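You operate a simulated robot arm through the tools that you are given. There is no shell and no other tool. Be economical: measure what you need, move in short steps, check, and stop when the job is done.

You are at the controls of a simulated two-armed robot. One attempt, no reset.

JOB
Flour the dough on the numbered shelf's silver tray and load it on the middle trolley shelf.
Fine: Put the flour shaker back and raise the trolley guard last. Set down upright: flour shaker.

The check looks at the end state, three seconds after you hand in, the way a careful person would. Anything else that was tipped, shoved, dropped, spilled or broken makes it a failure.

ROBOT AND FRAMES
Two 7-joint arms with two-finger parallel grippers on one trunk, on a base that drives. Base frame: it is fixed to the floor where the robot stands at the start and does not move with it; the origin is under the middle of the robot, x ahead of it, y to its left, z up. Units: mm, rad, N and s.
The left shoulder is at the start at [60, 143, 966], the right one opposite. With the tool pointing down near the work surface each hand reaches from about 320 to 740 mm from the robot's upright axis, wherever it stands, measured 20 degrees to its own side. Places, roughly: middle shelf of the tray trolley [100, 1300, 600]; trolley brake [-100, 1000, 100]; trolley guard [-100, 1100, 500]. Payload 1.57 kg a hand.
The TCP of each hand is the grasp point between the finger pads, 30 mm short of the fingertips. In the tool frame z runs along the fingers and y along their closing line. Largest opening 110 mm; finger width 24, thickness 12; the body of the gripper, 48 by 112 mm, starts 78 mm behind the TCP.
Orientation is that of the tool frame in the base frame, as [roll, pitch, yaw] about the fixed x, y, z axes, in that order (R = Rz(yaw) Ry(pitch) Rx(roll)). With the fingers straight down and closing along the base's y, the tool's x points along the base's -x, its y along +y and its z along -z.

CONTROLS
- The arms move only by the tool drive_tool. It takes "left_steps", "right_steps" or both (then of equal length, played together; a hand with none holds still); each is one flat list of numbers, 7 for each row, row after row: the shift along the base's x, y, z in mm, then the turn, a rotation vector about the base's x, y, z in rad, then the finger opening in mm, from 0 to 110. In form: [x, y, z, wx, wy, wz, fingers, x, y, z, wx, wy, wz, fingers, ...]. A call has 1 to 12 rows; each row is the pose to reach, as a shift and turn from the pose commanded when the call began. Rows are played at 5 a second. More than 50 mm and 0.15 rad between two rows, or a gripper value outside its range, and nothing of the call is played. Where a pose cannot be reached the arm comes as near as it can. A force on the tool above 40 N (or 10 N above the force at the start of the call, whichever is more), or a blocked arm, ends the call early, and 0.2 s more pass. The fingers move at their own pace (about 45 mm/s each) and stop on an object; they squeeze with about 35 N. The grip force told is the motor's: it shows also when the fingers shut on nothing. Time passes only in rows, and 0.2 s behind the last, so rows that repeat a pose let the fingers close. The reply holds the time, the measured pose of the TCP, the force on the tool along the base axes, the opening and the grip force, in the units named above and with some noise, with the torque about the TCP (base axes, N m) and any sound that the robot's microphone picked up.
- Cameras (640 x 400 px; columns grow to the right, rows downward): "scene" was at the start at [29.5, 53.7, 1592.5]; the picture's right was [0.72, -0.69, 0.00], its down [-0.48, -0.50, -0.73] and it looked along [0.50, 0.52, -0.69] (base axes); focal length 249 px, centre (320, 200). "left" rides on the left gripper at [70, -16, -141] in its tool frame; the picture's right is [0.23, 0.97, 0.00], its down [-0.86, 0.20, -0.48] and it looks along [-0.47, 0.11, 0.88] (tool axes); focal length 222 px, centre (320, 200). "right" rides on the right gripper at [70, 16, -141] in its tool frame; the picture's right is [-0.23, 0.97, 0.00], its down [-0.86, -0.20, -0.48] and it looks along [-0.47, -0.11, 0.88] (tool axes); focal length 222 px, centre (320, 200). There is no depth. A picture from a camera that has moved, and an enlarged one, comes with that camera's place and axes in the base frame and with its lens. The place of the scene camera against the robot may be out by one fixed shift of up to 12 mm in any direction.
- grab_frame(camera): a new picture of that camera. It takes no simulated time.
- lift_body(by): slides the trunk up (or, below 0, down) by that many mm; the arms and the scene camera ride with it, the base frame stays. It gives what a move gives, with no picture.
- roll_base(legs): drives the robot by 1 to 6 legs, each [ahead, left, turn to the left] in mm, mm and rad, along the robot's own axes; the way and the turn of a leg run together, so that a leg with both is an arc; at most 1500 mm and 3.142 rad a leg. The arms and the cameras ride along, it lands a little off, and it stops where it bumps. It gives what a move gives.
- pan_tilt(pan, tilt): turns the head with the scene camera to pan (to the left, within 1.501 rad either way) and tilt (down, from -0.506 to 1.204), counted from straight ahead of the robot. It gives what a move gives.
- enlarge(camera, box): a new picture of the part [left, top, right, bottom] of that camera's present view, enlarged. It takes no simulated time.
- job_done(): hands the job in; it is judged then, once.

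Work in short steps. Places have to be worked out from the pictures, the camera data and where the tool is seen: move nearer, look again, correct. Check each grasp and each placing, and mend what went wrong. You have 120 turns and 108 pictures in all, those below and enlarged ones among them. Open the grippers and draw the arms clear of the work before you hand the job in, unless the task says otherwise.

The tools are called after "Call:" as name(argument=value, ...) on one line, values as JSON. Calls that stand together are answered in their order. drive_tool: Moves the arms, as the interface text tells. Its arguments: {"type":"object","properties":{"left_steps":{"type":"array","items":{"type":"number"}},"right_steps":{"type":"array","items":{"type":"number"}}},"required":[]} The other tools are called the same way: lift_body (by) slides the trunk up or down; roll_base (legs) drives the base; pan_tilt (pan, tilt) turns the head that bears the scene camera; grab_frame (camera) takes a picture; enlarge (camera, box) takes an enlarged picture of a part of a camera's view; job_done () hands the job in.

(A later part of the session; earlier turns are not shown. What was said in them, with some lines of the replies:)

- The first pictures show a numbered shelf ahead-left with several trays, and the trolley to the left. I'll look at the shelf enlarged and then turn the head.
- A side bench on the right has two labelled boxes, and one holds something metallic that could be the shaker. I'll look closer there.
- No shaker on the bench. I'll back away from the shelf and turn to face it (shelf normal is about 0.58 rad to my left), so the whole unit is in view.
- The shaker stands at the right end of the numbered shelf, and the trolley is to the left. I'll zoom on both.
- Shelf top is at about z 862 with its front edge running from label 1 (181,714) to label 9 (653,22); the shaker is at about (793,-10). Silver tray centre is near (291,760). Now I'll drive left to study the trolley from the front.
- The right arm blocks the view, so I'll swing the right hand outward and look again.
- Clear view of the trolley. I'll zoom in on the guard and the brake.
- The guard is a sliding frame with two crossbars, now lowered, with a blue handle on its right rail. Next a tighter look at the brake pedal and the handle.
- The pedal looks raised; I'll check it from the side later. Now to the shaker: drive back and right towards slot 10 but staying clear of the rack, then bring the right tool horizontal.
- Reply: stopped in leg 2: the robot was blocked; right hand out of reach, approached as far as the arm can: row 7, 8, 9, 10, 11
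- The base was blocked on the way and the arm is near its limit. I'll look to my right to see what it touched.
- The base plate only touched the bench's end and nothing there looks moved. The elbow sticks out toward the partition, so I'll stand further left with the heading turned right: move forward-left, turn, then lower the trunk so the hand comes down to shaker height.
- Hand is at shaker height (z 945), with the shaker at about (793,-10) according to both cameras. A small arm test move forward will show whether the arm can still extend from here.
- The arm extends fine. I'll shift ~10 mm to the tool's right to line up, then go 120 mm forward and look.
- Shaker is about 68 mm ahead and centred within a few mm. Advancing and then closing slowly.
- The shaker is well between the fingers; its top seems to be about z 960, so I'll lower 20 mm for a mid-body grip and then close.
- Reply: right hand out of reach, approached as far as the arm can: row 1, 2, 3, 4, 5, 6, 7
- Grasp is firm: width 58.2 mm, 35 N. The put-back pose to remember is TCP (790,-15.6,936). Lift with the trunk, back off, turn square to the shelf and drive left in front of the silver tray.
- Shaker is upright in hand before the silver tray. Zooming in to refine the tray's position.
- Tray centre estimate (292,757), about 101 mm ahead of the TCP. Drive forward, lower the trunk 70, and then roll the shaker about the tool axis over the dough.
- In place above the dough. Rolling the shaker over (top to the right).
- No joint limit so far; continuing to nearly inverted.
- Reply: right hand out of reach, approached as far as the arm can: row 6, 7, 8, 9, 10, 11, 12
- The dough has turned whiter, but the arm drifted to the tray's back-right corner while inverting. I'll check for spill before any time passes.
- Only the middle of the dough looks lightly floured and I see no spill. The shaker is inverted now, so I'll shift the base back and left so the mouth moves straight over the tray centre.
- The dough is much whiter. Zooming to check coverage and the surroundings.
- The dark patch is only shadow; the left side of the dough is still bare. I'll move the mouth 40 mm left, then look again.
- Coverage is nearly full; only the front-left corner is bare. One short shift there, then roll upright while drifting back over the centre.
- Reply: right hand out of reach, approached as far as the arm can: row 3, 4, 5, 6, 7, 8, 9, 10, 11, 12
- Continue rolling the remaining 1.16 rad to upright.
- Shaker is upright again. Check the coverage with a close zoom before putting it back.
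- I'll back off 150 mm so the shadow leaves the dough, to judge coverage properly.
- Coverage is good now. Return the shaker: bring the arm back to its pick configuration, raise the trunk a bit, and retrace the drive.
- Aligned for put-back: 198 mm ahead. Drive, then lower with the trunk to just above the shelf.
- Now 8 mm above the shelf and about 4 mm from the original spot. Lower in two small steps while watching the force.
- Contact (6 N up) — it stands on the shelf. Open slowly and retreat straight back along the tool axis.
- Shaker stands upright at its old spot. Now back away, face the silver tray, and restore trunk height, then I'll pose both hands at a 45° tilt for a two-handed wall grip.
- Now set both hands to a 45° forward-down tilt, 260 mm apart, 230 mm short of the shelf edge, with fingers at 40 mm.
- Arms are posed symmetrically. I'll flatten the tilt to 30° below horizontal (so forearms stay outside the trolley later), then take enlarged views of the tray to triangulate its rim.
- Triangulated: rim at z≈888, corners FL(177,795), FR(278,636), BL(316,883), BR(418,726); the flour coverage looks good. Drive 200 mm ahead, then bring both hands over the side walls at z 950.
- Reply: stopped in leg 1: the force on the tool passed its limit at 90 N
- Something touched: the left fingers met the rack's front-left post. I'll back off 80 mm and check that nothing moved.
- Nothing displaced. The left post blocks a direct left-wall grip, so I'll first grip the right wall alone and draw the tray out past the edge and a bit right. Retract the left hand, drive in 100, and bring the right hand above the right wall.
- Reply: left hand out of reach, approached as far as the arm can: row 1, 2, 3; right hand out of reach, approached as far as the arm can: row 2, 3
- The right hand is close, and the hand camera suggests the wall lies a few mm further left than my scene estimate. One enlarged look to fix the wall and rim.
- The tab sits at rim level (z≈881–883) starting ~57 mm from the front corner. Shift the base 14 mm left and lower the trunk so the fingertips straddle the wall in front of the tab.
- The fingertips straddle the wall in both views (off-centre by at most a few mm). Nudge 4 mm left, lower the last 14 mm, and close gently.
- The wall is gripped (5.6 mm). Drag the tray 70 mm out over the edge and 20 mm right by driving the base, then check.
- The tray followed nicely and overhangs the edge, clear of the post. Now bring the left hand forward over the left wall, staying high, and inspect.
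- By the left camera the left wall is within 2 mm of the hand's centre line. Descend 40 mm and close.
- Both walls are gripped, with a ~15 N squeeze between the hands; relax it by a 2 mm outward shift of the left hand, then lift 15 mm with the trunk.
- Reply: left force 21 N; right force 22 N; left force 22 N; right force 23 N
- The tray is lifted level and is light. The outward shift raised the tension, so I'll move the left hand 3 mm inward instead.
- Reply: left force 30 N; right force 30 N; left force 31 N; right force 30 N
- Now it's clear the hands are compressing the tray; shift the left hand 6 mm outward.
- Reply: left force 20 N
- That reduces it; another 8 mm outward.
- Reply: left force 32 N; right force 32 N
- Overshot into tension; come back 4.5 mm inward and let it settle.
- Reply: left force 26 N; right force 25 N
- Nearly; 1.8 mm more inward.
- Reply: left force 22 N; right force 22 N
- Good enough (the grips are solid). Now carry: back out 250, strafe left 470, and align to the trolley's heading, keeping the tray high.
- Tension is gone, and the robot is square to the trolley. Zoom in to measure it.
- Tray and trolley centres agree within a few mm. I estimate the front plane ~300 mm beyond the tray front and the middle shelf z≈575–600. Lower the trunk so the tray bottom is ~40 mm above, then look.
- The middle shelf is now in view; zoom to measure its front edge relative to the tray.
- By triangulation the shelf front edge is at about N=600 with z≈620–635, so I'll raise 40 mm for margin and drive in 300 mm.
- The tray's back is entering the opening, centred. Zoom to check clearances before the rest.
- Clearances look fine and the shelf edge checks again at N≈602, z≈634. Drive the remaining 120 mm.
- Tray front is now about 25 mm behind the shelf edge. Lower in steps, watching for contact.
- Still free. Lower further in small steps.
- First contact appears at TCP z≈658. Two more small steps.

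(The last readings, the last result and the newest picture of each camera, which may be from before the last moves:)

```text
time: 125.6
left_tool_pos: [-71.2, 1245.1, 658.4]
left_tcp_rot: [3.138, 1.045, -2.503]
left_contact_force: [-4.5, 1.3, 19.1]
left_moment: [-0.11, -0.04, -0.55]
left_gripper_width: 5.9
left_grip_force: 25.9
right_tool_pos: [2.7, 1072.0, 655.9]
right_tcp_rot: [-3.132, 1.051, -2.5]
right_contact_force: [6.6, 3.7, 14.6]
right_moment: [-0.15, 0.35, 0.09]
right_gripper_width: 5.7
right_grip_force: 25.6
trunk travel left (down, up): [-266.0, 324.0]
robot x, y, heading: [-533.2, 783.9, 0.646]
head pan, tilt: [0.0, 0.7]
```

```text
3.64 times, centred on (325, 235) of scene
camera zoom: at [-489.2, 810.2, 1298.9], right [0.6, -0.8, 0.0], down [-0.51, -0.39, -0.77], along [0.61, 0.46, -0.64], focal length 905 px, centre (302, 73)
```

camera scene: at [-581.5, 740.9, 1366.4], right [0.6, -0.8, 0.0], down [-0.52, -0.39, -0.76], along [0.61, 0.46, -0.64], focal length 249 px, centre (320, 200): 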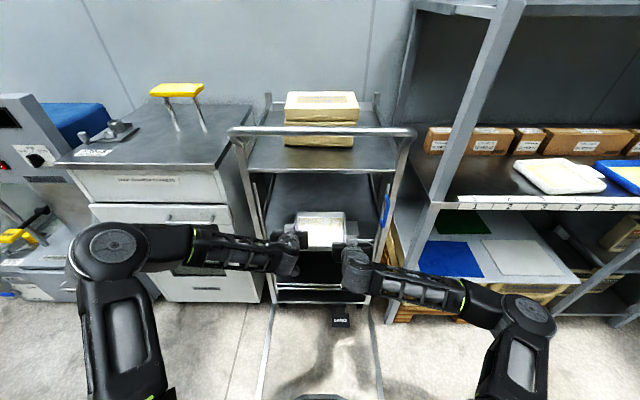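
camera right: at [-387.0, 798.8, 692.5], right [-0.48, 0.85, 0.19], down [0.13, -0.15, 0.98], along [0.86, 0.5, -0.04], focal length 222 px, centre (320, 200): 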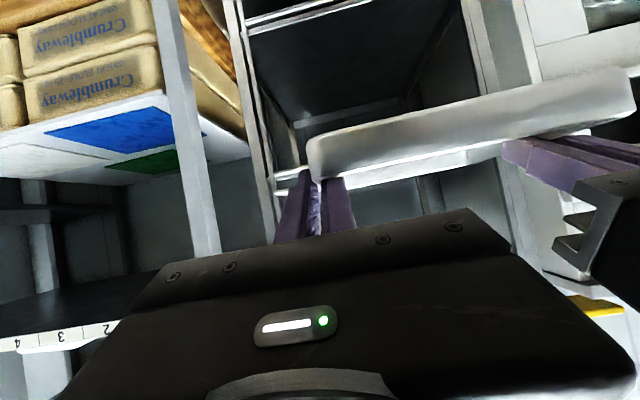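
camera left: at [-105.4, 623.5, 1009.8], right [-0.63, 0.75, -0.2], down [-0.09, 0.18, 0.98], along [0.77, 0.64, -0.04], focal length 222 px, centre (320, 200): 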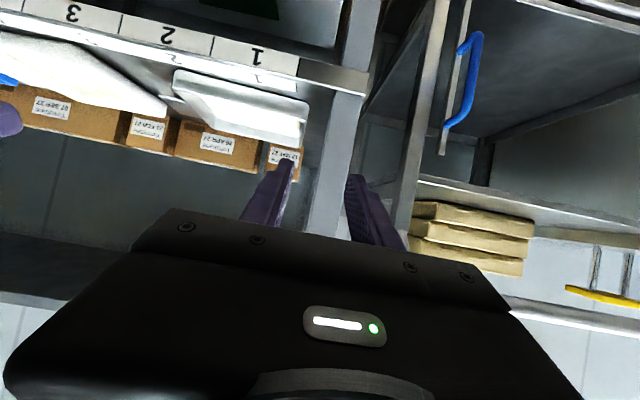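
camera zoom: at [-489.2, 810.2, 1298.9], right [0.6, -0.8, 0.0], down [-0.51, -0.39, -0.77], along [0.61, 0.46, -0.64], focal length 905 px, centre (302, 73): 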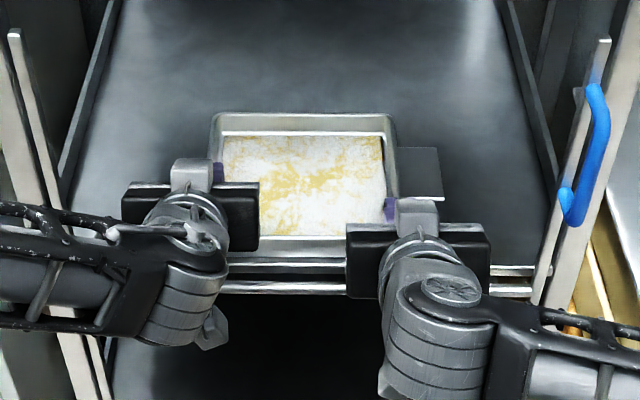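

Tray rests on the shelf (contact on both sides), about 10 mm behind the edge. I'd like a bit more depth: unload 4 mm and extend both arms 18 mm forward together, then set down again.

Call:
lift_body(by=5)

Call:
drive_tool(left_steps=[5, 3.7, 0, 0, 0, 0, 0, 10, 7.4, 0, 0, 0, 0, 0, 15, 11, 0, 0, 0, 0, 0, 15, 11, 0, 0, 0, 0, 0], right_steps=[5, 3.7, 0, 0, 0, 0, 0, 10, 7.4, 0, 0, 0, 0, 0, 15, 11, 0, 0, 0, 0, 0, 15, 11, 0, 0, 0, 0, 0])

Call:
lift_body(by=-4)

Call:
enlarge(camera="scene", box=[255, 180, 395, 290])

```text
time: 126.2
left_tool_pos: [-73.3, 1244.6, 657.8]
left_tcp_rot: [3.141, 1.038, -2.5]
left_contact_force: [2.8, 2.1, 3.4]
left_moment: [0.24, -0.47, -0.46]
left_gripper_width: 5.6
left_grip_force: 26.1
right_tool_pos: [1.9, 1071.3, 658.1]
right_tcp_rot: [-3.134, 1.04, -2.498]
right_contact_force: [1.7, 0.9, 1.3]
right_moment: [0.38, -0.29, 0.19]
right_gripper_width: 5.7
right_grip_force: 25.6
trunk travel left (down, up): [-271.0, 319.0]
robot x, y, heading: [-534.6, 783.5, 0.638]
head pan, tilt: [0.0, 0.7]
```

```text
time: 127.2
left_tool_pos: [-54.4, 1252.9, 659.0]
left_tcp_rot: [-3.139, 1.036, -2.505]
left_contact_force: [2.9, -22.8, -0.4]
left_moment: [-0.2, -0.29, -0.49]
left_gripper_width: 5.6
left_grip_force: 25.6
right_tool_pos: [19.0, 1078.3, 657.9]
right_tcp_rot: [-3.14, 1.045, -2.498]
right_contact_force: [-1.9, 22.4, -3.1]
right_moment: [-0.16, 0.33, -0.85]
right_gripper_width: 6.1
right_grip_force: 26.1
right hand out of reach, approached as far as the arm can: row 2, 3, 4
trunk travel left (down, up): [-271.0, 319.0]
robot x, y, heading: [-534.3, 782.9, 0.639]
head pan, tilt: [0.0, 0.7]
```

```text
time: 127.7
left_tool_pos: [-53.8, 1252.6, 658.2]
left_tcp_rot: [-3.135, 1.042, -2.502]
left_contact_force: [2.1, -28.1, 11.1]
left_moment: [-0.55, 0.17, -0.52]
left_gripper_width: 5.8
left_grip_force: 25.5
right_tool_pos: [17.6, 1078.1, 657.1]
right_tcp_rot: [-3.139, 1.051, -2.497]
right_contact_force: [-4.0, 27.5, 6.1]
right_moment: [-0.2, 0.69, -0.75]
right_gripper_width: 5.9
right_grip_force: 25.7
trunk travel left (down, up): [-267.0, 323.0]
robot x, y, heading: [-533.1, 781.7, 0.647]
head pan, tilt: [0.0, 0.7]
```

```text
3.64 times, centred on (325, 235) of scene
camera zoom: at [-488.3, 810.7, 1299.8], right [0.6, -0.8, 0.0], down [-0.51, -0.39, -0.77], along [0.61, 0.46, -0.64], focal length 905 px, centre (302, 73)
```

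zoom: 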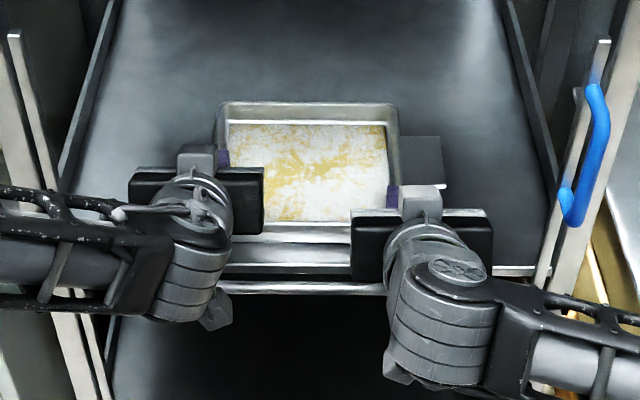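

Now ~28 mm inside the edge and set down. Open both grippers slightly, rise straight up with the trunk, then look.

Call:
drive_tool(left_steps=[0, 0, 0, 0, 0, 0, 14, 0, 0, 0, 0, 0, 0, 26, 0, 0, 0, 0, 0, 0, 26], right_steps=[0, 0, 0, 0, 0, 0, 14, 0, 0, 0, 0, 0, 0, 26, 0, 0, 0, 0, 0, 0, 26])

Call:
lift_body(by=45)

Call:
enlarge(camera="scene", box=[240, 180, 410, 310])

```text
time: 128.5
left_tool_pos: [-57.3, 1256.7, 656.5]
left_tcp_rot: [3.136, 1.043, -2.5]
left_contact_force: [-0.2, 0.3, -0.3]
left_moment: [-0.03, 0.0, -0.01]
left_gripper_width: 26.1
left_grip_force: 0.0
right_tool_pos: [21.1, 1075.7, 657.8]
right_tcp_rot: [-3.131, 1.048, -2.499]
right_contact_force: [2.5, -5.8, 20.0]
right_moment: [0.18, -0.08, -0.11]
right_gripper_width: 17.8
right_grip_force: 0.1
trunk travel left (down, up): [-267.0, 323.0]
robot x, y, heading: [-535.9, 782.8, 0.645]
head pan, tilt: [0.0, 0.7]
```

```text
time: 129.4
left_tool_pos: [-55.7, 1256.5, 699.7]
left_tcp_rot: [3.139, 1.04, -2.502]
left_contact_force: [-0.6, 0.6, 0.6]
left_moment: [0.01, 0.02, -0.02]
left_gripper_width: 26.2
left_grip_force: 0.1
right_tool_pos: [19.8, 1077.0, 697.7]
right_tcp_rot: [-3.134, 1.042, -2.498]
right_contact_force: [0.2, 1.1, -0.3]
right_moment: [-0.01, 0.03, 0.04]
right_gripper_width: 25.8
right_grip_force: 0.1
trunk travel left (down, up): [-312.0, 278.0]
robot x, y, heading: [-531.8, 784.1, 0.648]
head pan, tilt: [0.0, 0.7]
```

```text
3.08 times, centred on (325, 245) of scene
camera zoom: at [-487.1, 811.8, 1344.4], right [0.6, -0.8, 0.0], down [-0.52, -0.39, -0.76], along [0.61, 0.46, -0.64], focal length 766 px, centre (305, 62)
```

zoom: 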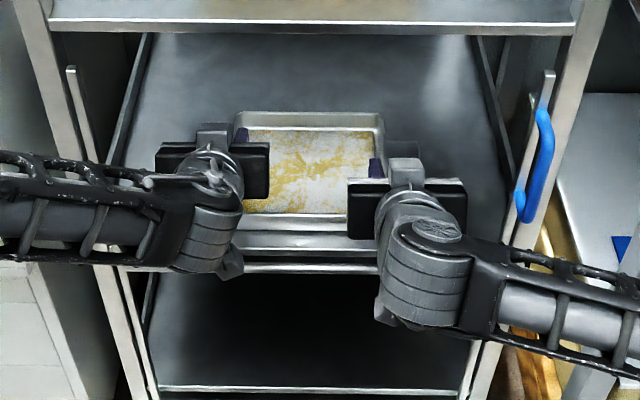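

Tray is released and sits flat. Rise a little more, back out 300 mm, then fold the left arm away.

Call:
lift_body(by=25)

Call:
roll_base(legs=[[-300, 0, 0]])

Call:
drive_tool(left_steps=[-45, 5, 15, -0.0624, 0.084, 0, 26, -90, 10, 30, -0.1248, 0.168, 0, 26, -135, 15, 45, -0.1872, 0.252, 0, 26, -180, 20, 60, -0.2496, 0.336, 0, 26, -225, 25, 75, -0.312, 0.42, 0, 26, -270, 30, 90, -0.3744, 0.504, 0, 26, -315, 35, 105, -0.4368, 0.588, 0, 26, -360, 35, 120, -0.4992, 0.672, 0, 26, -405, 32, 135, -0.5616, 0.756, 0, 26, -450, 28, 150, -0.624, 0.84, 0, 26])

Call:
grab_frame(camera="scene")

```text
time: 130.1
left_tool_pos: [-55.1, 1255.7, 724.7]
left_tcp_rot: [3.137, 1.04, -2.502]
left_contact_force: [-0.2, 0.4, 0.2]
left_moment: [-0.01, 0.01, -0.03]
left_gripper_width: 25.7
left_grip_force: 0.0
right_tool_pos: [18.7, 1076.5, 723.8]
right_tcp_rot: [-3.134, 1.045, -2.498]
right_contact_force: [0.0, -0.4, -0.3]
right_moment: [-0.01, -0.03, -0.03]
right_gripper_width: 25.9
right_grip_force: 0.1
trunk travel left (down, up): [-337.0, 253.0]
robot x, y, heading: [-532.2, 786.2, 0.645]
head pan, tilt: [0.0, 0.7]
```

```text
time: 132.2
left_tool_pos: [-296.6, 1073.7, 725.6]
left_tcp_rot: [3.139, 1.041, -2.506]
left_contact_force: [0.0, 0.5, -0.2]
left_moment: [0.01, -0.03, 0.0]
left_gripper_width: 26.1
left_grip_force: 0.0
right_tool_pos: [-221.5, 892.5, 724.5]
right_tcp_rot: [-3.134, 1.042, -2.501]
right_contact_force: [-0.3, 1.7, 0.1]
right_moment: [0.0, -0.01, 0.02]
right_gripper_width: 26.0
right_grip_force: 0.0
trunk travel left (down, up): [-337.0, 253.0]
robot x, y, heading: [-779.3, 604.8, 0.634]
head pan, tilt: [0.0, 0.7]
```

```text
time: 134.3
left_tool_pos: [-746.7, 1100.4, 873.4]
left_tcp_rot: [-3.139, -0.007, -2.504]
left_contact_force: [0.1, 0.7, 0.2]
left_moment: [-0.01, -0.02, -0.04]
left_gripper_width: 26.0
left_grip_force: 0.1
right_tool_pos: [-222.7, 894.2, 724.2]
right_tcp_rot: [-3.136, 1.042, -2.501]
right_contact_force: [0.1, -0.6, 0.6]
right_moment: [0.01, -0.02, -0.01]
right_gripper_width: 26.0
right_grip_force: 0.0
trunk travel left (down, up): [-337.0, 253.0]
robot x, y, heading: [-776.2, 606.8, 0.639]
head pan, tilt: [0.0, 0.7]
```

```text
18 pictures are left
camera scene: at [-729.8, 630.4, 1369.4], right [0.6, -0.8, 0.0], down [-0.52, -0.38, -0.76], along [0.61, 0.46, -0.64], focal length 249 px, centre (320, 200)
```

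scene: 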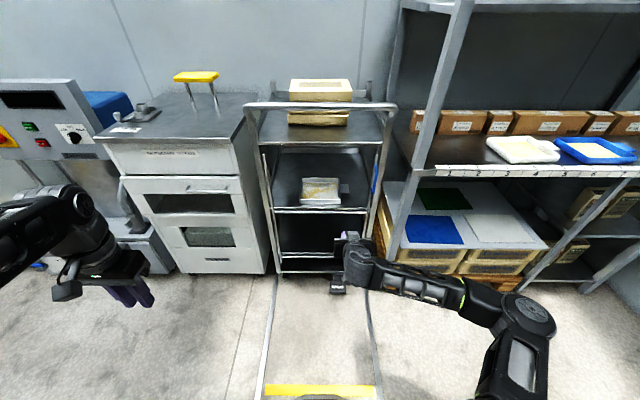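

The tray sits on the middle shelf. Zoom on the trolley front to fix the guard handle's position.

Call:
enlarge(camera="scene", box=[260, 140, 400, 230])

```text
4.44 times, centred on (330, 185) of scene
camera zoom: at [-729.8, 630.4, 1369.4], right [0.6, -0.8, 0.0], down [-0.52, -0.38, -0.76], along [0.61, 0.46, -0.64], focal length 1107 px, centre (276, 267)
```

zoom: 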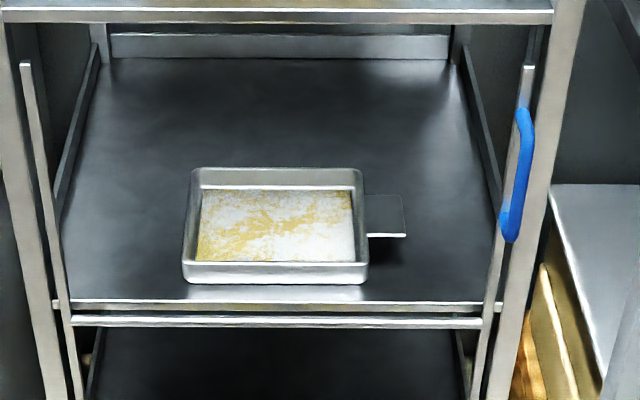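

Handle bar: about (23,926), z 748–872, roughly 15 mm in front of the rail line. Open the right hand to 50, shift right 121, forward 120, and raise the trunk 84, then check with the hand camera.

Call:
roll_base(legs=[[0, -121, 0], [120, 0, 0]])

Call:
lift_body(by=84)

Call:
drive_tool(right_steps=[0, 0, 0, 0, 0, 0, 50, 0, 0, 0, 0, 0, 0, 50])

Call:
grab_frame(camera="right")

Call:
enlarge(camera="scene", box=[300, 130, 440, 260])

```text
time: 136.4
left_tool_pos: [-574.1, 1076.6, 874.0]
left_tcp_rot: [-3.141, -0.006, -2.506]
left_contact_force: [1.1, -0.1, 0.3]
left_moment: [0.0, 0.0, 0.02]
left_gripper_width: 25.9
left_grip_force: 0.1
right_tool_pos: [-51.5, 867.4, 725.1]
right_tcp_rot: [-3.135, 1.045, -2.505]
right_contact_force: [-0.5, -0.7, -0.3]
right_moment: [0.0, -0.01, 0.0]
right_gripper_width: 25.8
right_grip_force: 0.0
trunk travel left (down, up): [-337.0, 253.0]
robot x, y, heading: [-605.9, 579.8, 0.634]
head pan, tilt: [0.0, 0.7]
```

```text
time: 137.6
left_tool_pos: [-575.1, 1077.1, 958.1]
left_tcp_rot: [-3.14, -0.007, -2.506]
left_contact_force: [0.5, 0.3, 0.6]
left_moment: [-0.02, 0.01, -0.01]
left_gripper_width: 25.9
left_grip_force: 0.0
right_tool_pos: [-50.7, 868.7, 809.1]
right_tcp_rot: [-3.135, 1.043, -2.503]
right_contact_force: [-0.7, -0.6, -0.2]
right_moment: [0.0, 0.01, 0.01]
right_gripper_width: 25.9
right_grip_force: 0.0
trunk travel left (down, up): [-421.0, 169.0]
robot x, y, heading: [-605.3, 581.6, 0.638]
head pan, tilt: [0.0, 0.7]
```

```text
time: 138.2
left_tool_pos: [-574.5, 1077.0, 958.5]
left_tcp_rot: [-3.14, -0.008, -2.507]
left_contact_force: [0.5, -0.1, -0.2]
left_moment: [-0.01, -0.01, 0.02]
left_gripper_width: 26.0
left_grip_force: 0.0
right_tool_pos: [-50.7, 867.1, 809.4]
right_tcp_rot: [-3.134, 1.044, -2.505]
right_contact_force: [-0.4, 0.4, -1.0]
right_moment: [0.01, 0.01, -0.03]
right_gripper_width: 50.1
right_grip_force: 0.1
trunk travel left (down, up): [-421.0, 169.0]
robot x, y, heading: [-604.6, 581.1, 0.646]
head pan, tilt: [0.0, 0.7]
```

```text
16 pictures are left
camera right: at [-187.3, 787.4, 819.2], right [-0.48, 0.85, 0.19], down [0.13, -0.15, 0.98], along [0.87, 0.5, -0.04], focal length 222 px, centre (320, 200)
```

right: 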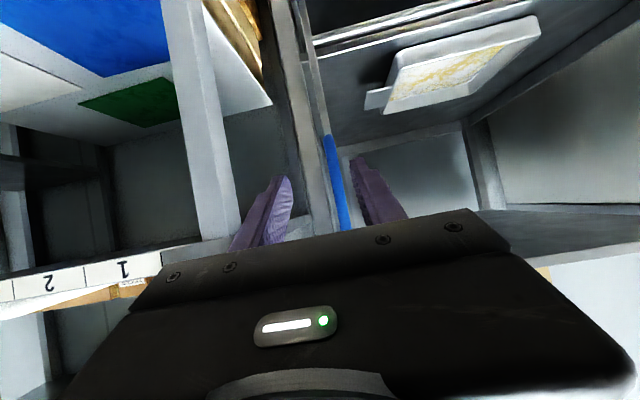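

```text
3.08 times, centred on (370, 195) of scene
camera zoom: at [-559.4, 606.0, 1453.4], right [0.59, -0.8, 0.0], down [-0.52, -0.38, -0.76], along [0.61, 0.45, -0.64], focal length 766 px, centre (166, 215)
```

zoom: 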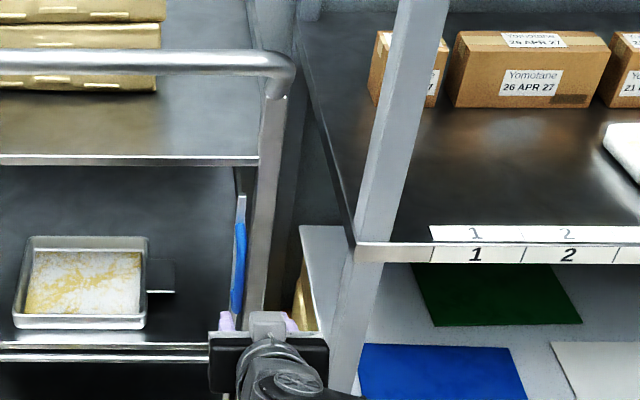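

The hand camera shows the bar between the fingers, ~10 mm left of centre. Shift base 11 left, forward 62, and look.

Call:
roll_base(legs=[[0, 11, 0], [62, 0, 0]])

Call:
grab_frame(camera="right")

```text
time: 139.6
left_tool_pos: [-533.1, 1122.5, 958.0]
left_tcp_rot: [-3.14, -0.006, -2.506]
left_contact_force: [0.1, -0.2, 0.8]
left_moment: [0.01, 0.03, -0.02]
left_gripper_width: 25.9
left_grip_force: 0.1
right_tool_pos: [-8.8, 913.5, 807.2]
right_tcp_rot: [-3.134, 1.043, -2.503]
right_contact_force: [0.7, 0.0, -0.5]
right_moment: [-0.03, 0.0, 0.01]
right_gripper_width: 50.1
right_grip_force: 0.0
trunk travel left (down, up): [-421.0, 169.0]
robot x, y, heading: [-566.9, 623.7, 0.636]
head pan, tilt: [0.0, 0.7]
```

```text
14 pictures are left
camera right: at [-144.7, 832.5, 818.8], right [-0.48, 0.85, 0.19], down [0.13, -0.15, 0.98], along [0.87, 0.5, -0.04], focal length 222 px, centre (320, 200)
```

right: 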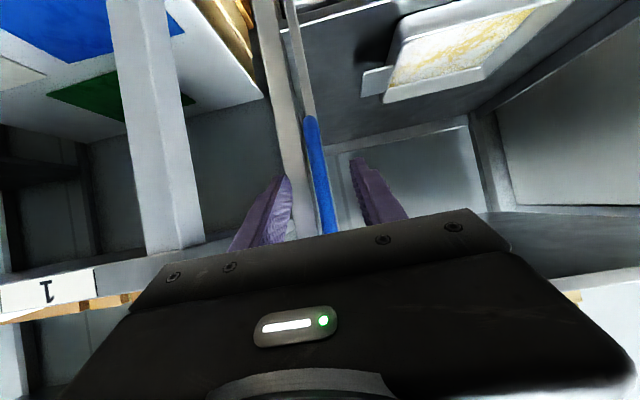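

The bar is centred between the fingers. Advance 22 mm and close.

Call:
roll_base(legs=[[22, 0, 0]])

Call:
drive_tool(right_steps=[0, 0, 0, 0, 0, 0, 35, 0, 0, 0, 0, 0, 0, 20, 0, 0, 0, 0, 0, 0, 8, 0, 0, 0, 0, 0, 0, 0, 0, 0, 0, 0, 0, 0, 0])

Call:
grab_frame(camera="right")

```text
time: 140.4
left_tool_pos: [-513.0, 1136.0, 958.1]
left_tcp_rot: [-3.14, -0.006, -2.506]
left_contact_force: [0.0, -0.3, -0.6]
left_moment: [-0.04, 0.06, 0.01]
left_gripper_width: 25.9
left_grip_force: 0.0
right_tool_pos: [9.6, 926.4, 807.0]
right_tcp_rot: [-3.132, 1.041, -2.505]
right_contact_force: [0.3, -0.1, 0.6]
right_moment: [0.01, -0.03, 0.03]
right_gripper_width: 50.0
right_grip_force: 0.1
trunk travel left (down, up): [-421.0, 169.0]
robot x, y, heading: [-542.7, 636.9, 0.634]
head pan, tilt: [0.0, 0.7]
```

```text
time: 141.6
left_tool_pos: [-515.4, 1134.9, 957.7]
left_tcp_rot: [-3.14, -0.011, -2.507]
left_contact_force: [0.4, 0.2, -0.5]
left_moment: [0.0, -0.02, -0.03]
left_gripper_width: 26.0
left_grip_force: 0.1
right_tool_pos: [8.5, 926.5, 808.0]
right_tcp_rot: [-3.134, 1.042, -2.504]
right_contact_force: [-2.7, 2.3, 0.2]
right_moment: [0.25, 0.27, -0.03]
right_gripper_width: 11.8
right_grip_force: 29.3
trunk travel left (down, up): [-421.0, 169.0]
robot x, y, heading: [-546.4, 636.1, 0.64]
head pan, tilt: [0.0, 0.7]
```

```text
13 pictures are left
camera right: at [-127.8, 845.4, 819.2], right [-0.48, 0.85, 0.19], down [0.13, -0.15, 0.98], along [0.87, 0.5, -0.04], focal length 222 px, centre (320, 200)
```

right: 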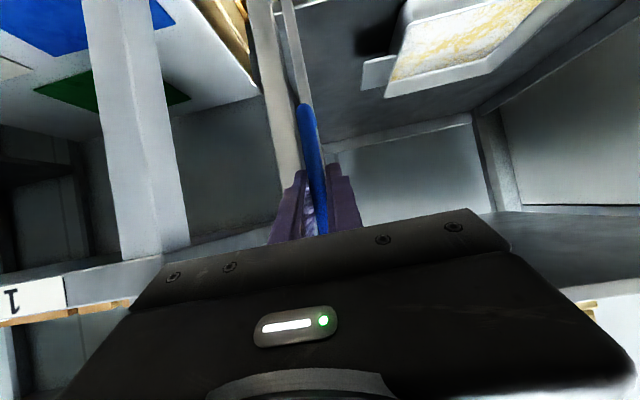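

Handle is gripped (11.8 mm). Raise with the trunk and watch the force.

Call:
lift_body(by=20)

Call:
lift_body(by=30)

Call:
grab_frame(camera="scene")

```text
time: 142.2
left_tool_pos: [-516.0, 1134.6, 978.2]
left_tcp_rot: [-3.141, -0.007, -2.507]
left_contact_force: [-0.4, 0.5, 0.3]
left_moment: [0.0, -0.03, -0.03]
left_gripper_width: 25.9
left_grip_force: 0.1
right_tool_pos: [7.4, 925.9, 829.0]
right_tcp_rot: [-3.136, 1.045, -2.504]
right_contact_force: [-4.8, 2.9, 1.7]
right_moment: [-0.25, 0.94, 0.02]
right_gripper_width: 12.0
right_grip_force: 29.2
trunk travel left (down, up): [-441.0, 149.0]
robot x, y, heading: [-548.8, 637.0, 0.634]
head pan, tilt: [0.0, 0.7]
```

```text
time: 143.0
left_tool_pos: [-516.1, 1135.8, 1008.8]
left_tcp_rot: [-3.139, -0.007, -2.505]
left_contact_force: [0.6, -0.5, -0.5]
left_moment: [0.03, 0.0, -0.02]
left_gripper_width: 26.1
left_grip_force: 0.0
right_tool_pos: [8.0, 926.1, 859.3]
right_tcp_rot: [-3.135, 1.041, -2.504]
right_contact_force: [-4.2, 3.7, -1.0]
right_moment: [-0.27, 0.95, 0.02]
right_gripper_width: 11.7
right_grip_force: 28.8
trunk travel left (down, up): [-471.0, 119.0]
robot x, y, heading: [-546.7, 637.1, 0.632]
head pan, tilt: [0.0, 0.7]
```

```text
12 pictures are left
camera scene: at [-499.9, 664.5, 1503.5], right [0.59, -0.8, 0.0], down [-0.52, -0.38, -0.76], along [0.62, 0.45, -0.64], focal length 249 px, centre (320, 200)
```

scene: 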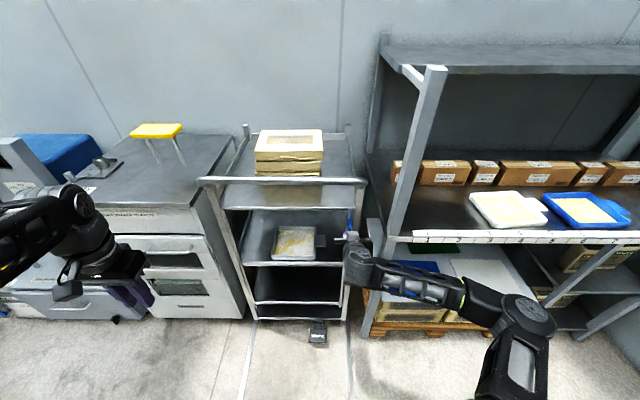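

Little force. Zoom in to see whether the guard is rising with the hand.

Call:
enlarge(camera="scene", box=[220, 180, 380, 330])

```text
2.67 times, centred on (300, 255) of scene
camera zoom: at [-499.9, 664.5, 1503.5], right [0.59, -0.8, 0.0], down [-0.52, -0.38, -0.76], along [0.62, 0.45, -0.64], focal length 664 px, centre (373, 53)
```

zoom: 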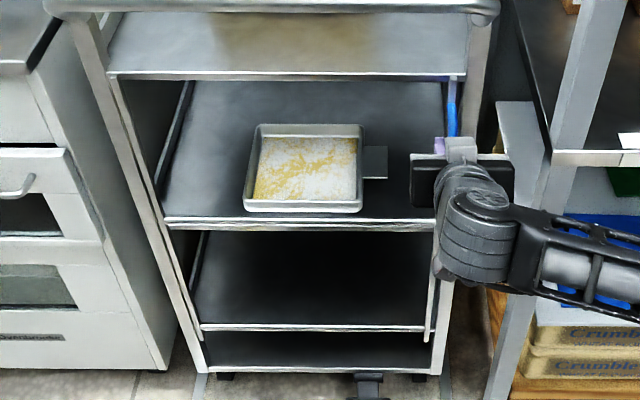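

The guard is rising with the hand (bar now level with the shelf edge). Continue up until it meets a stop.

Call:
lift_body(by=30)

Call:
lift_body(by=20)

Call:
enlarge(camera="scene", box=[220, 180, 380, 330])

```text
time: 143.7
left_tool_pos: [-513.7, 1136.5, 1037.3]
left_tcp_rot: [-3.14, -0.009, -2.506]
left_contact_force: [-0.2, 0.9, -0.1]
left_moment: [-0.01, 0.01, -0.01]
left_gripper_width: 25.9
left_grip_force: 0.1
right_tool_pos: [9.2, 927.4, 886.2]
right_tcp_rot: [-3.136, 1.039, -2.503]
right_contact_force: [-2.4, 8.2, -20.5]
right_moment: [0.14, 0.67, -0.08]
right_gripper_width: 12.0
right_grip_force: 28.6
trunk travel left (down, up): [-501.0, 89.0]
robot x, y, heading: [-548.1, 636.6, 0.639]
head pan, tilt: [0.0, 0.7]
```

```text
time: 144.4
left_tool_pos: [-513.9, 1137.0, 1057.7]
left_tcp_rot: [-3.14, -0.009, -2.506]
left_contact_force: [0.2, 1.0, -0.4]
left_moment: [-0.02, -0.02, -0.02]
left_gripper_width: 26.0
left_grip_force: 0.0
right_tool_pos: [10.4, 926.1, 905.8]
right_tcp_rot: [-3.134, 1.039, -2.505]
right_contact_force: [-2.2, 10.5, -20.8]
right_moment: [-0.15, 0.6, -0.43]
right_gripper_width: 11.8
right_grip_force: 29.5
trunk travel left (down, up): [-521.0, 69.0]
robot x, y, heading: [-546.2, 637.4, 0.636]
head pan, tilt: [0.0, 0.7]
```

```text
2.67 times, centred on (300, 255) of scene
camera zoom: at [-497.8, 666.3, 1553.6], right [0.59, -0.8, 0.0], down [-0.52, -0.38, -0.76], along [0.61, 0.45, -0.65], focal length 664 px, centre (373, 53)
```

zoom: 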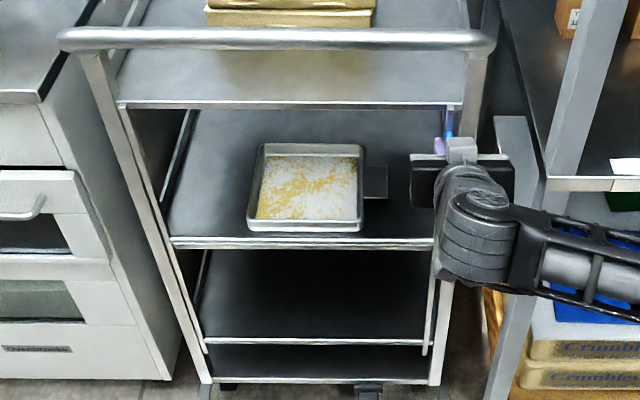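

Force levelled at ~20 N and the fingers crept up the handle, so the guard may be at its stop or catching. Zoom on the bar and handle.

Call:
enlarge(camera="scene", box=[255, 200, 355, 260])

```text
6.40 times, centred on (305, 230) of scene
camera zoom: at [-497.8, 666.3, 1553.6], right [0.59, -0.8, 0.0], down [-0.52, -0.38, -0.76], along [0.61, 0.45, -0.65], focal length 1594 px, centre (416, 8)
```

zoom: 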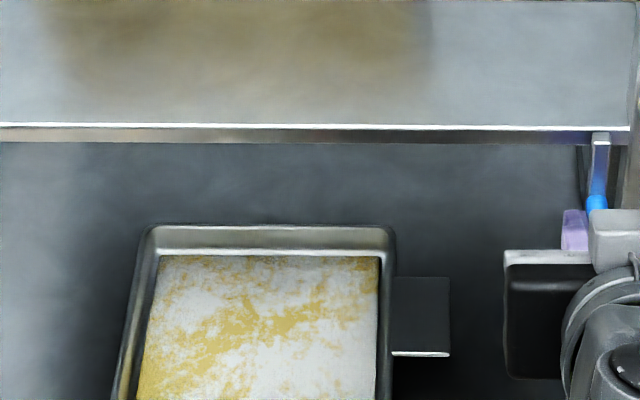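

The rail top has risen ~60 mm (910→970) and the force jump looks like the end stop; the bar now stands above the shelf in front of the tray. Release gently and see whether it holds.

Call:
drive_tool(right_steps=[0, 0, 0, 0, 0, 0, 14, 0, 0, 0, 0, 0, 0, 30, 0, 0, 0, 0, 0, 0, 50, 0, 0, 0, 0, 0, 0, 50, 0, 0, 0, 0, 0, 0, 50])

Call:
roll_base(legs=[[-120, 0, 0]])

Call:
enlarge(camera="scene", box=[225, 150, 385, 300])

```text
time: 145.6
left_tool_pos: [-515.8, 1135.3, 1058.8]
left_tcp_rot: [-3.139, -0.006, -2.506]
left_contact_force: [-0.1, 0.0, -0.1]
left_moment: [0.02, -0.01, 0.01]
left_gripper_width: 25.7
left_grip_force: 0.2
right_tool_pos: [8.0, 926.1, 906.6]
right_tcp_rot: [-3.133, 1.043, -2.506]
right_contact_force: [0.0, -0.4, -0.6]
right_moment: [-0.03, -0.01, 0.01]
right_gripper_width: 50.0
right_grip_force: 0.1
trunk travel left (down, up): [-521.0, 69.0]
robot x, y, heading: [-545.3, 636.2, 0.633]
head pan, tilt: [0.0, 0.7]
```

```text
time: 146.8
left_tool_pos: [-612.7, 1061.6, 1059.2]
left_tcp_rot: [-3.14, -0.006, -2.507]
left_contact_force: [-0.2, -0.8, 0.7]
left_moment: [0.02, -0.04, 0.04]
left_gripper_width: 26.0
left_grip_force: 0.1
right_tool_pos: [-89.6, 853.8, 909.5]
right_tcp_rot: [-3.136, 1.044, -2.505]
right_contact_force: [0.3, 0.8, -0.1]
right_moment: [0.03, -0.01, -0.01]
right_gripper_width: 50.2
right_grip_force: 0.1
trunk travel left (down, up): [-521.0, 69.0]
robot x, y, heading: [-644.9, 566.0, 0.634]
head pan, tilt: [0.0, 0.7]
```

```text
2.67 times, centred on (305, 225) of scene
camera zoom: at [-598.4, 590.9, 1553.5], right [0.59, -0.8, 0.0], down [-0.52, -0.38, -0.77], along [0.62, 0.45, -0.64], focal length 664 px, centre (360, 133)
```

zoom: 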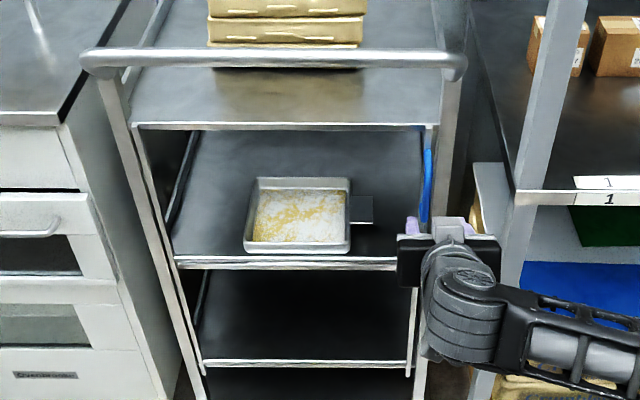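

The handle appears to stay up. Back away further and lower the trunk for a direct comparison with the earlier view.

Call:
roll_base(legs=[[-130, 60, 0]])

Call:
lift_body(by=-184)

Call:
enlarge(camera="scene", box=[240, 140, 380, 230])

```text
time: 148.2
left_tool_pos: [-752.6, 1034.5, 1059.1]
left_tcp_rot: [-3.14, -0.005, -2.506]
left_contact_force: [-0.3, 0.1, 0.0]
left_moment: [0.0, -0.04, 0.04]
left_gripper_width: 25.8
left_grip_force: 0.1
right_tool_pos: [-228.7, 824.6, 909.7]
right_tcp_rot: [-3.134, 1.045, -2.506]
right_contact_force: [-0.4, 0.7, -0.1]
right_moment: [0.01, 0.02, -0.01]
right_gripper_width: 50.3
right_grip_force: 0.1
trunk travel left (down, up): [-521.0, 69.0]
robot x, y, heading: [-782.2, 535.0, 0.634]
head pan, tilt: [0.0, 0.7]
```

```text
time: 150.2
left_tool_pos: [-752.1, 1034.4, 874.7]
left_tcp_rot: [-3.14, -0.004, -2.505]
left_contact_force: [0.1, 0.2, -0.5]
left_moment: [0.01, -0.02, 0.0]
left_gripper_width: 26.1
left_grip_force: 0.1
right_tool_pos: [-228.3, 825.5, 724.8]
right_tcp_rot: [-3.133, 1.043, -2.505]
right_contact_force: [-0.2, 0.1, -0.1]
right_moment: [-0.03, 0.0, -0.04]
right_gripper_width: 50.0
right_grip_force: 0.0
trunk travel left (down, up): [-337.0, 253.0]
robot x, y, heading: [-777.2, 536.8, 0.639]
head pan, tilt: [0.0, 0.7]
```

```text
4.44 times, centred on (310, 185) of scene
camera zoom: at [-736.7, 563.1, 1369.5], right [0.59, -0.8, 0.0], down [-0.52, -0.38, -0.76], along [0.61, 0.45, -0.64], focal length 1107 px, centre (364, 267)
```

zoom: 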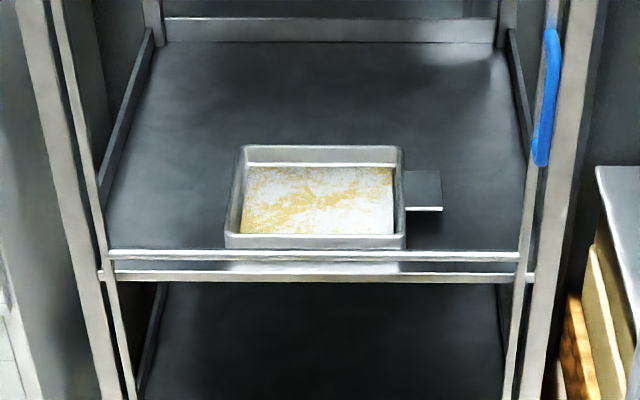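

The guard bar is clearly up in front of the tray and it holds. Open both grippers, back away a bit more, and take a final look at the rack and trolley.

Call:
roll_base(legs=[[-120, 0, 0]])

Call:
drive_tool(left_steps=[0, 0, 0, 0, 0, 0, 110, 0, 0, 0, 0, 0, 0, 110, 0, 0, 0, 0, 0, 0, 110, 0, 0, 0, 0, 0, 0, 110], right_steps=[0, 0, 0, 0, 0, 0, 110, 0, 0, 0, 0, 0, 0, 110, 0, 0, 0, 0, 0, 0, 110, 0, 0, 0, 0, 0, 0, 110])

Call:
pan_tilt(pan=-0.3, tilt=0.5)

Call:
grab_frame(camera="scene")

```text
time: 151.4
left_tool_pos: [-848.6, 964.2, 873.9]
left_tcp_rot: [-3.14, -0.007, -2.508]
left_contact_force: [-0.4, -0.4, 0.1]
left_moment: [-0.01, 0.0, 0.02]
left_gripper_width: 25.9
left_grip_force: 0.0
right_tool_pos: [-323.5, 753.4, 725.4]
right_tcp_rot: [-3.133, 1.044, -2.505]
right_contact_force: [0.1, 0.2, 0.5]
right_moment: [0.03, 0.01, 0.02]
right_gripper_width: 50.1
right_grip_force: 0.1
trunk travel left (down, up): [-337.0, 253.0]
robot x, y, heading: [-880.5, 467.8, 0.634]
head pan, tilt: [0.0, 0.7]
```

```text
time: 152.4
left_tool_pos: [-847.7, 963.1, 874.6]
left_tcp_rot: [-3.139, -0.006, -2.508]
left_contact_force: [0.6, 0.0, 0.2]
left_moment: [-0.01, 0.01, 0.02]
left_gripper_width: 110.0
left_grip_force: 0.2
right_tool_pos: [-323.2, 753.4, 724.6]
right_tcp_rot: [-3.135, 1.044, -2.505]
right_contact_force: [-0.9, -0.1, -0.7]
right_moment: [-0.04, -0.02, 0.01]
right_gripper_width: 109.8
right_grip_force: 0.2
trunk travel left (down, up): [-337.0, 253.0]
robot x, y, heading: [-875.4, 464.7, 0.64]
head pan, tilt: [0.0, 0.7]
```

```text
time: 153.2
left_tool_pos: [-847.0, 963.0, 873.9]
left_tcp_rot: [-3.141, -0.003, -2.507]
left_contact_force: [0.7, -0.3, 0.3]
left_moment: [-0.04, 0.02, 0.02]
left_gripper_width: 110.0
left_grip_force: 0.2
right_tool_pos: [-323.4, 752.9, 724.6]
right_tcp_rot: [-3.134, 1.043, -2.507]
right_contact_force: [-0.6, -1.1, -0.7]
right_moment: [-0.02, 0.04, 0.01]
right_gripper_width: 110.1
right_grip_force: 0.0
trunk travel left (down, up): [-337.0, 253.0]
robot x, y, heading: [-881.9, 465.9, 0.636]
head pan, tilt: [-0.3, 0.499]
```

```text
6 pictures are left
camera scene: at [-814.9, 471.9, 1387.1], right [0.33, -0.94, 0.0], down [-0.45, -0.16, -0.88], along [0.83, 0.29, -0.48], focal length 249 px, centre (320, 200)
```

scene: 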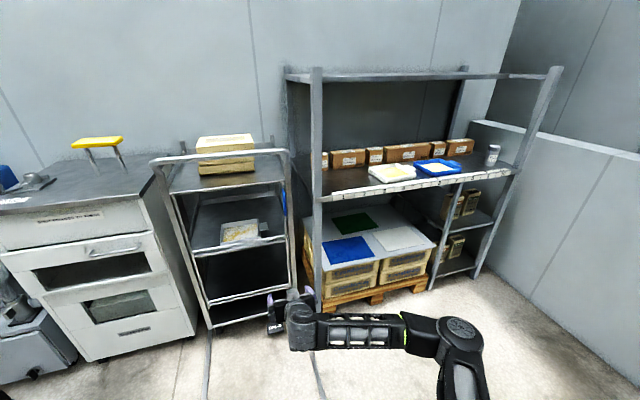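

All in order: shaker upright at slot 10, other trays untouched, and guard up. One zoom on the vacated shelf spot for spilled flour.

Call:
enlarge(camera="scene", box=[310, 135, 520, 215])

```text
3.05 times, centred on (415, 175) of scene
camera zoom: at [-814.9, 471.9, 1387.1], right [0.33, -0.94, 0.0], down [-0.45, -0.16, -0.88], along [0.83, 0.29, -0.48], focal length 759 px, centre (30, 276)
```

zoom: 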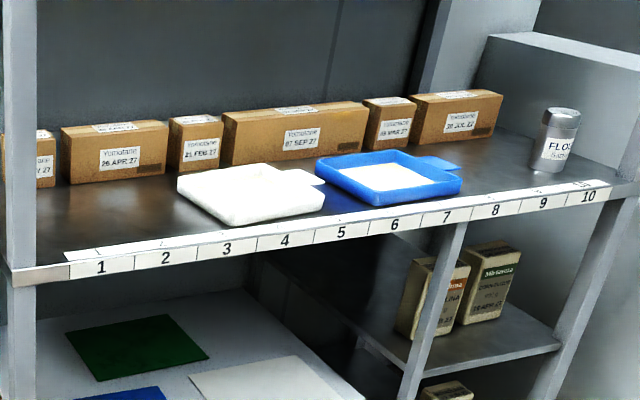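

The shelf is clean, the shaker is upright, and the tray is behind the raised guard. Handing in.

Call:
job_done()

```text
The job is handed in.
```

I floured the dough on the silver tray and loaded the tray on the middle trolley shelf. The flour shaker is back upright at slot 10, and I raised the trolley guard last.

- **Flour:** it covers most of the dough but not all of it. The last close-ups still show yellow patches. I saw no flour on the shelf.
- **Bumps:** the base touched the end of the side bench once. The left fingers hit the rack's front-left post once, at about 90 N. Nothing looked displaced after either.
- **Brake:** I left the trolley brake as it was, and the trolley did not visibly move.
- **Guard:** it rose about 60 mm to what seemed to be its stop, and it stayed up when I let go.
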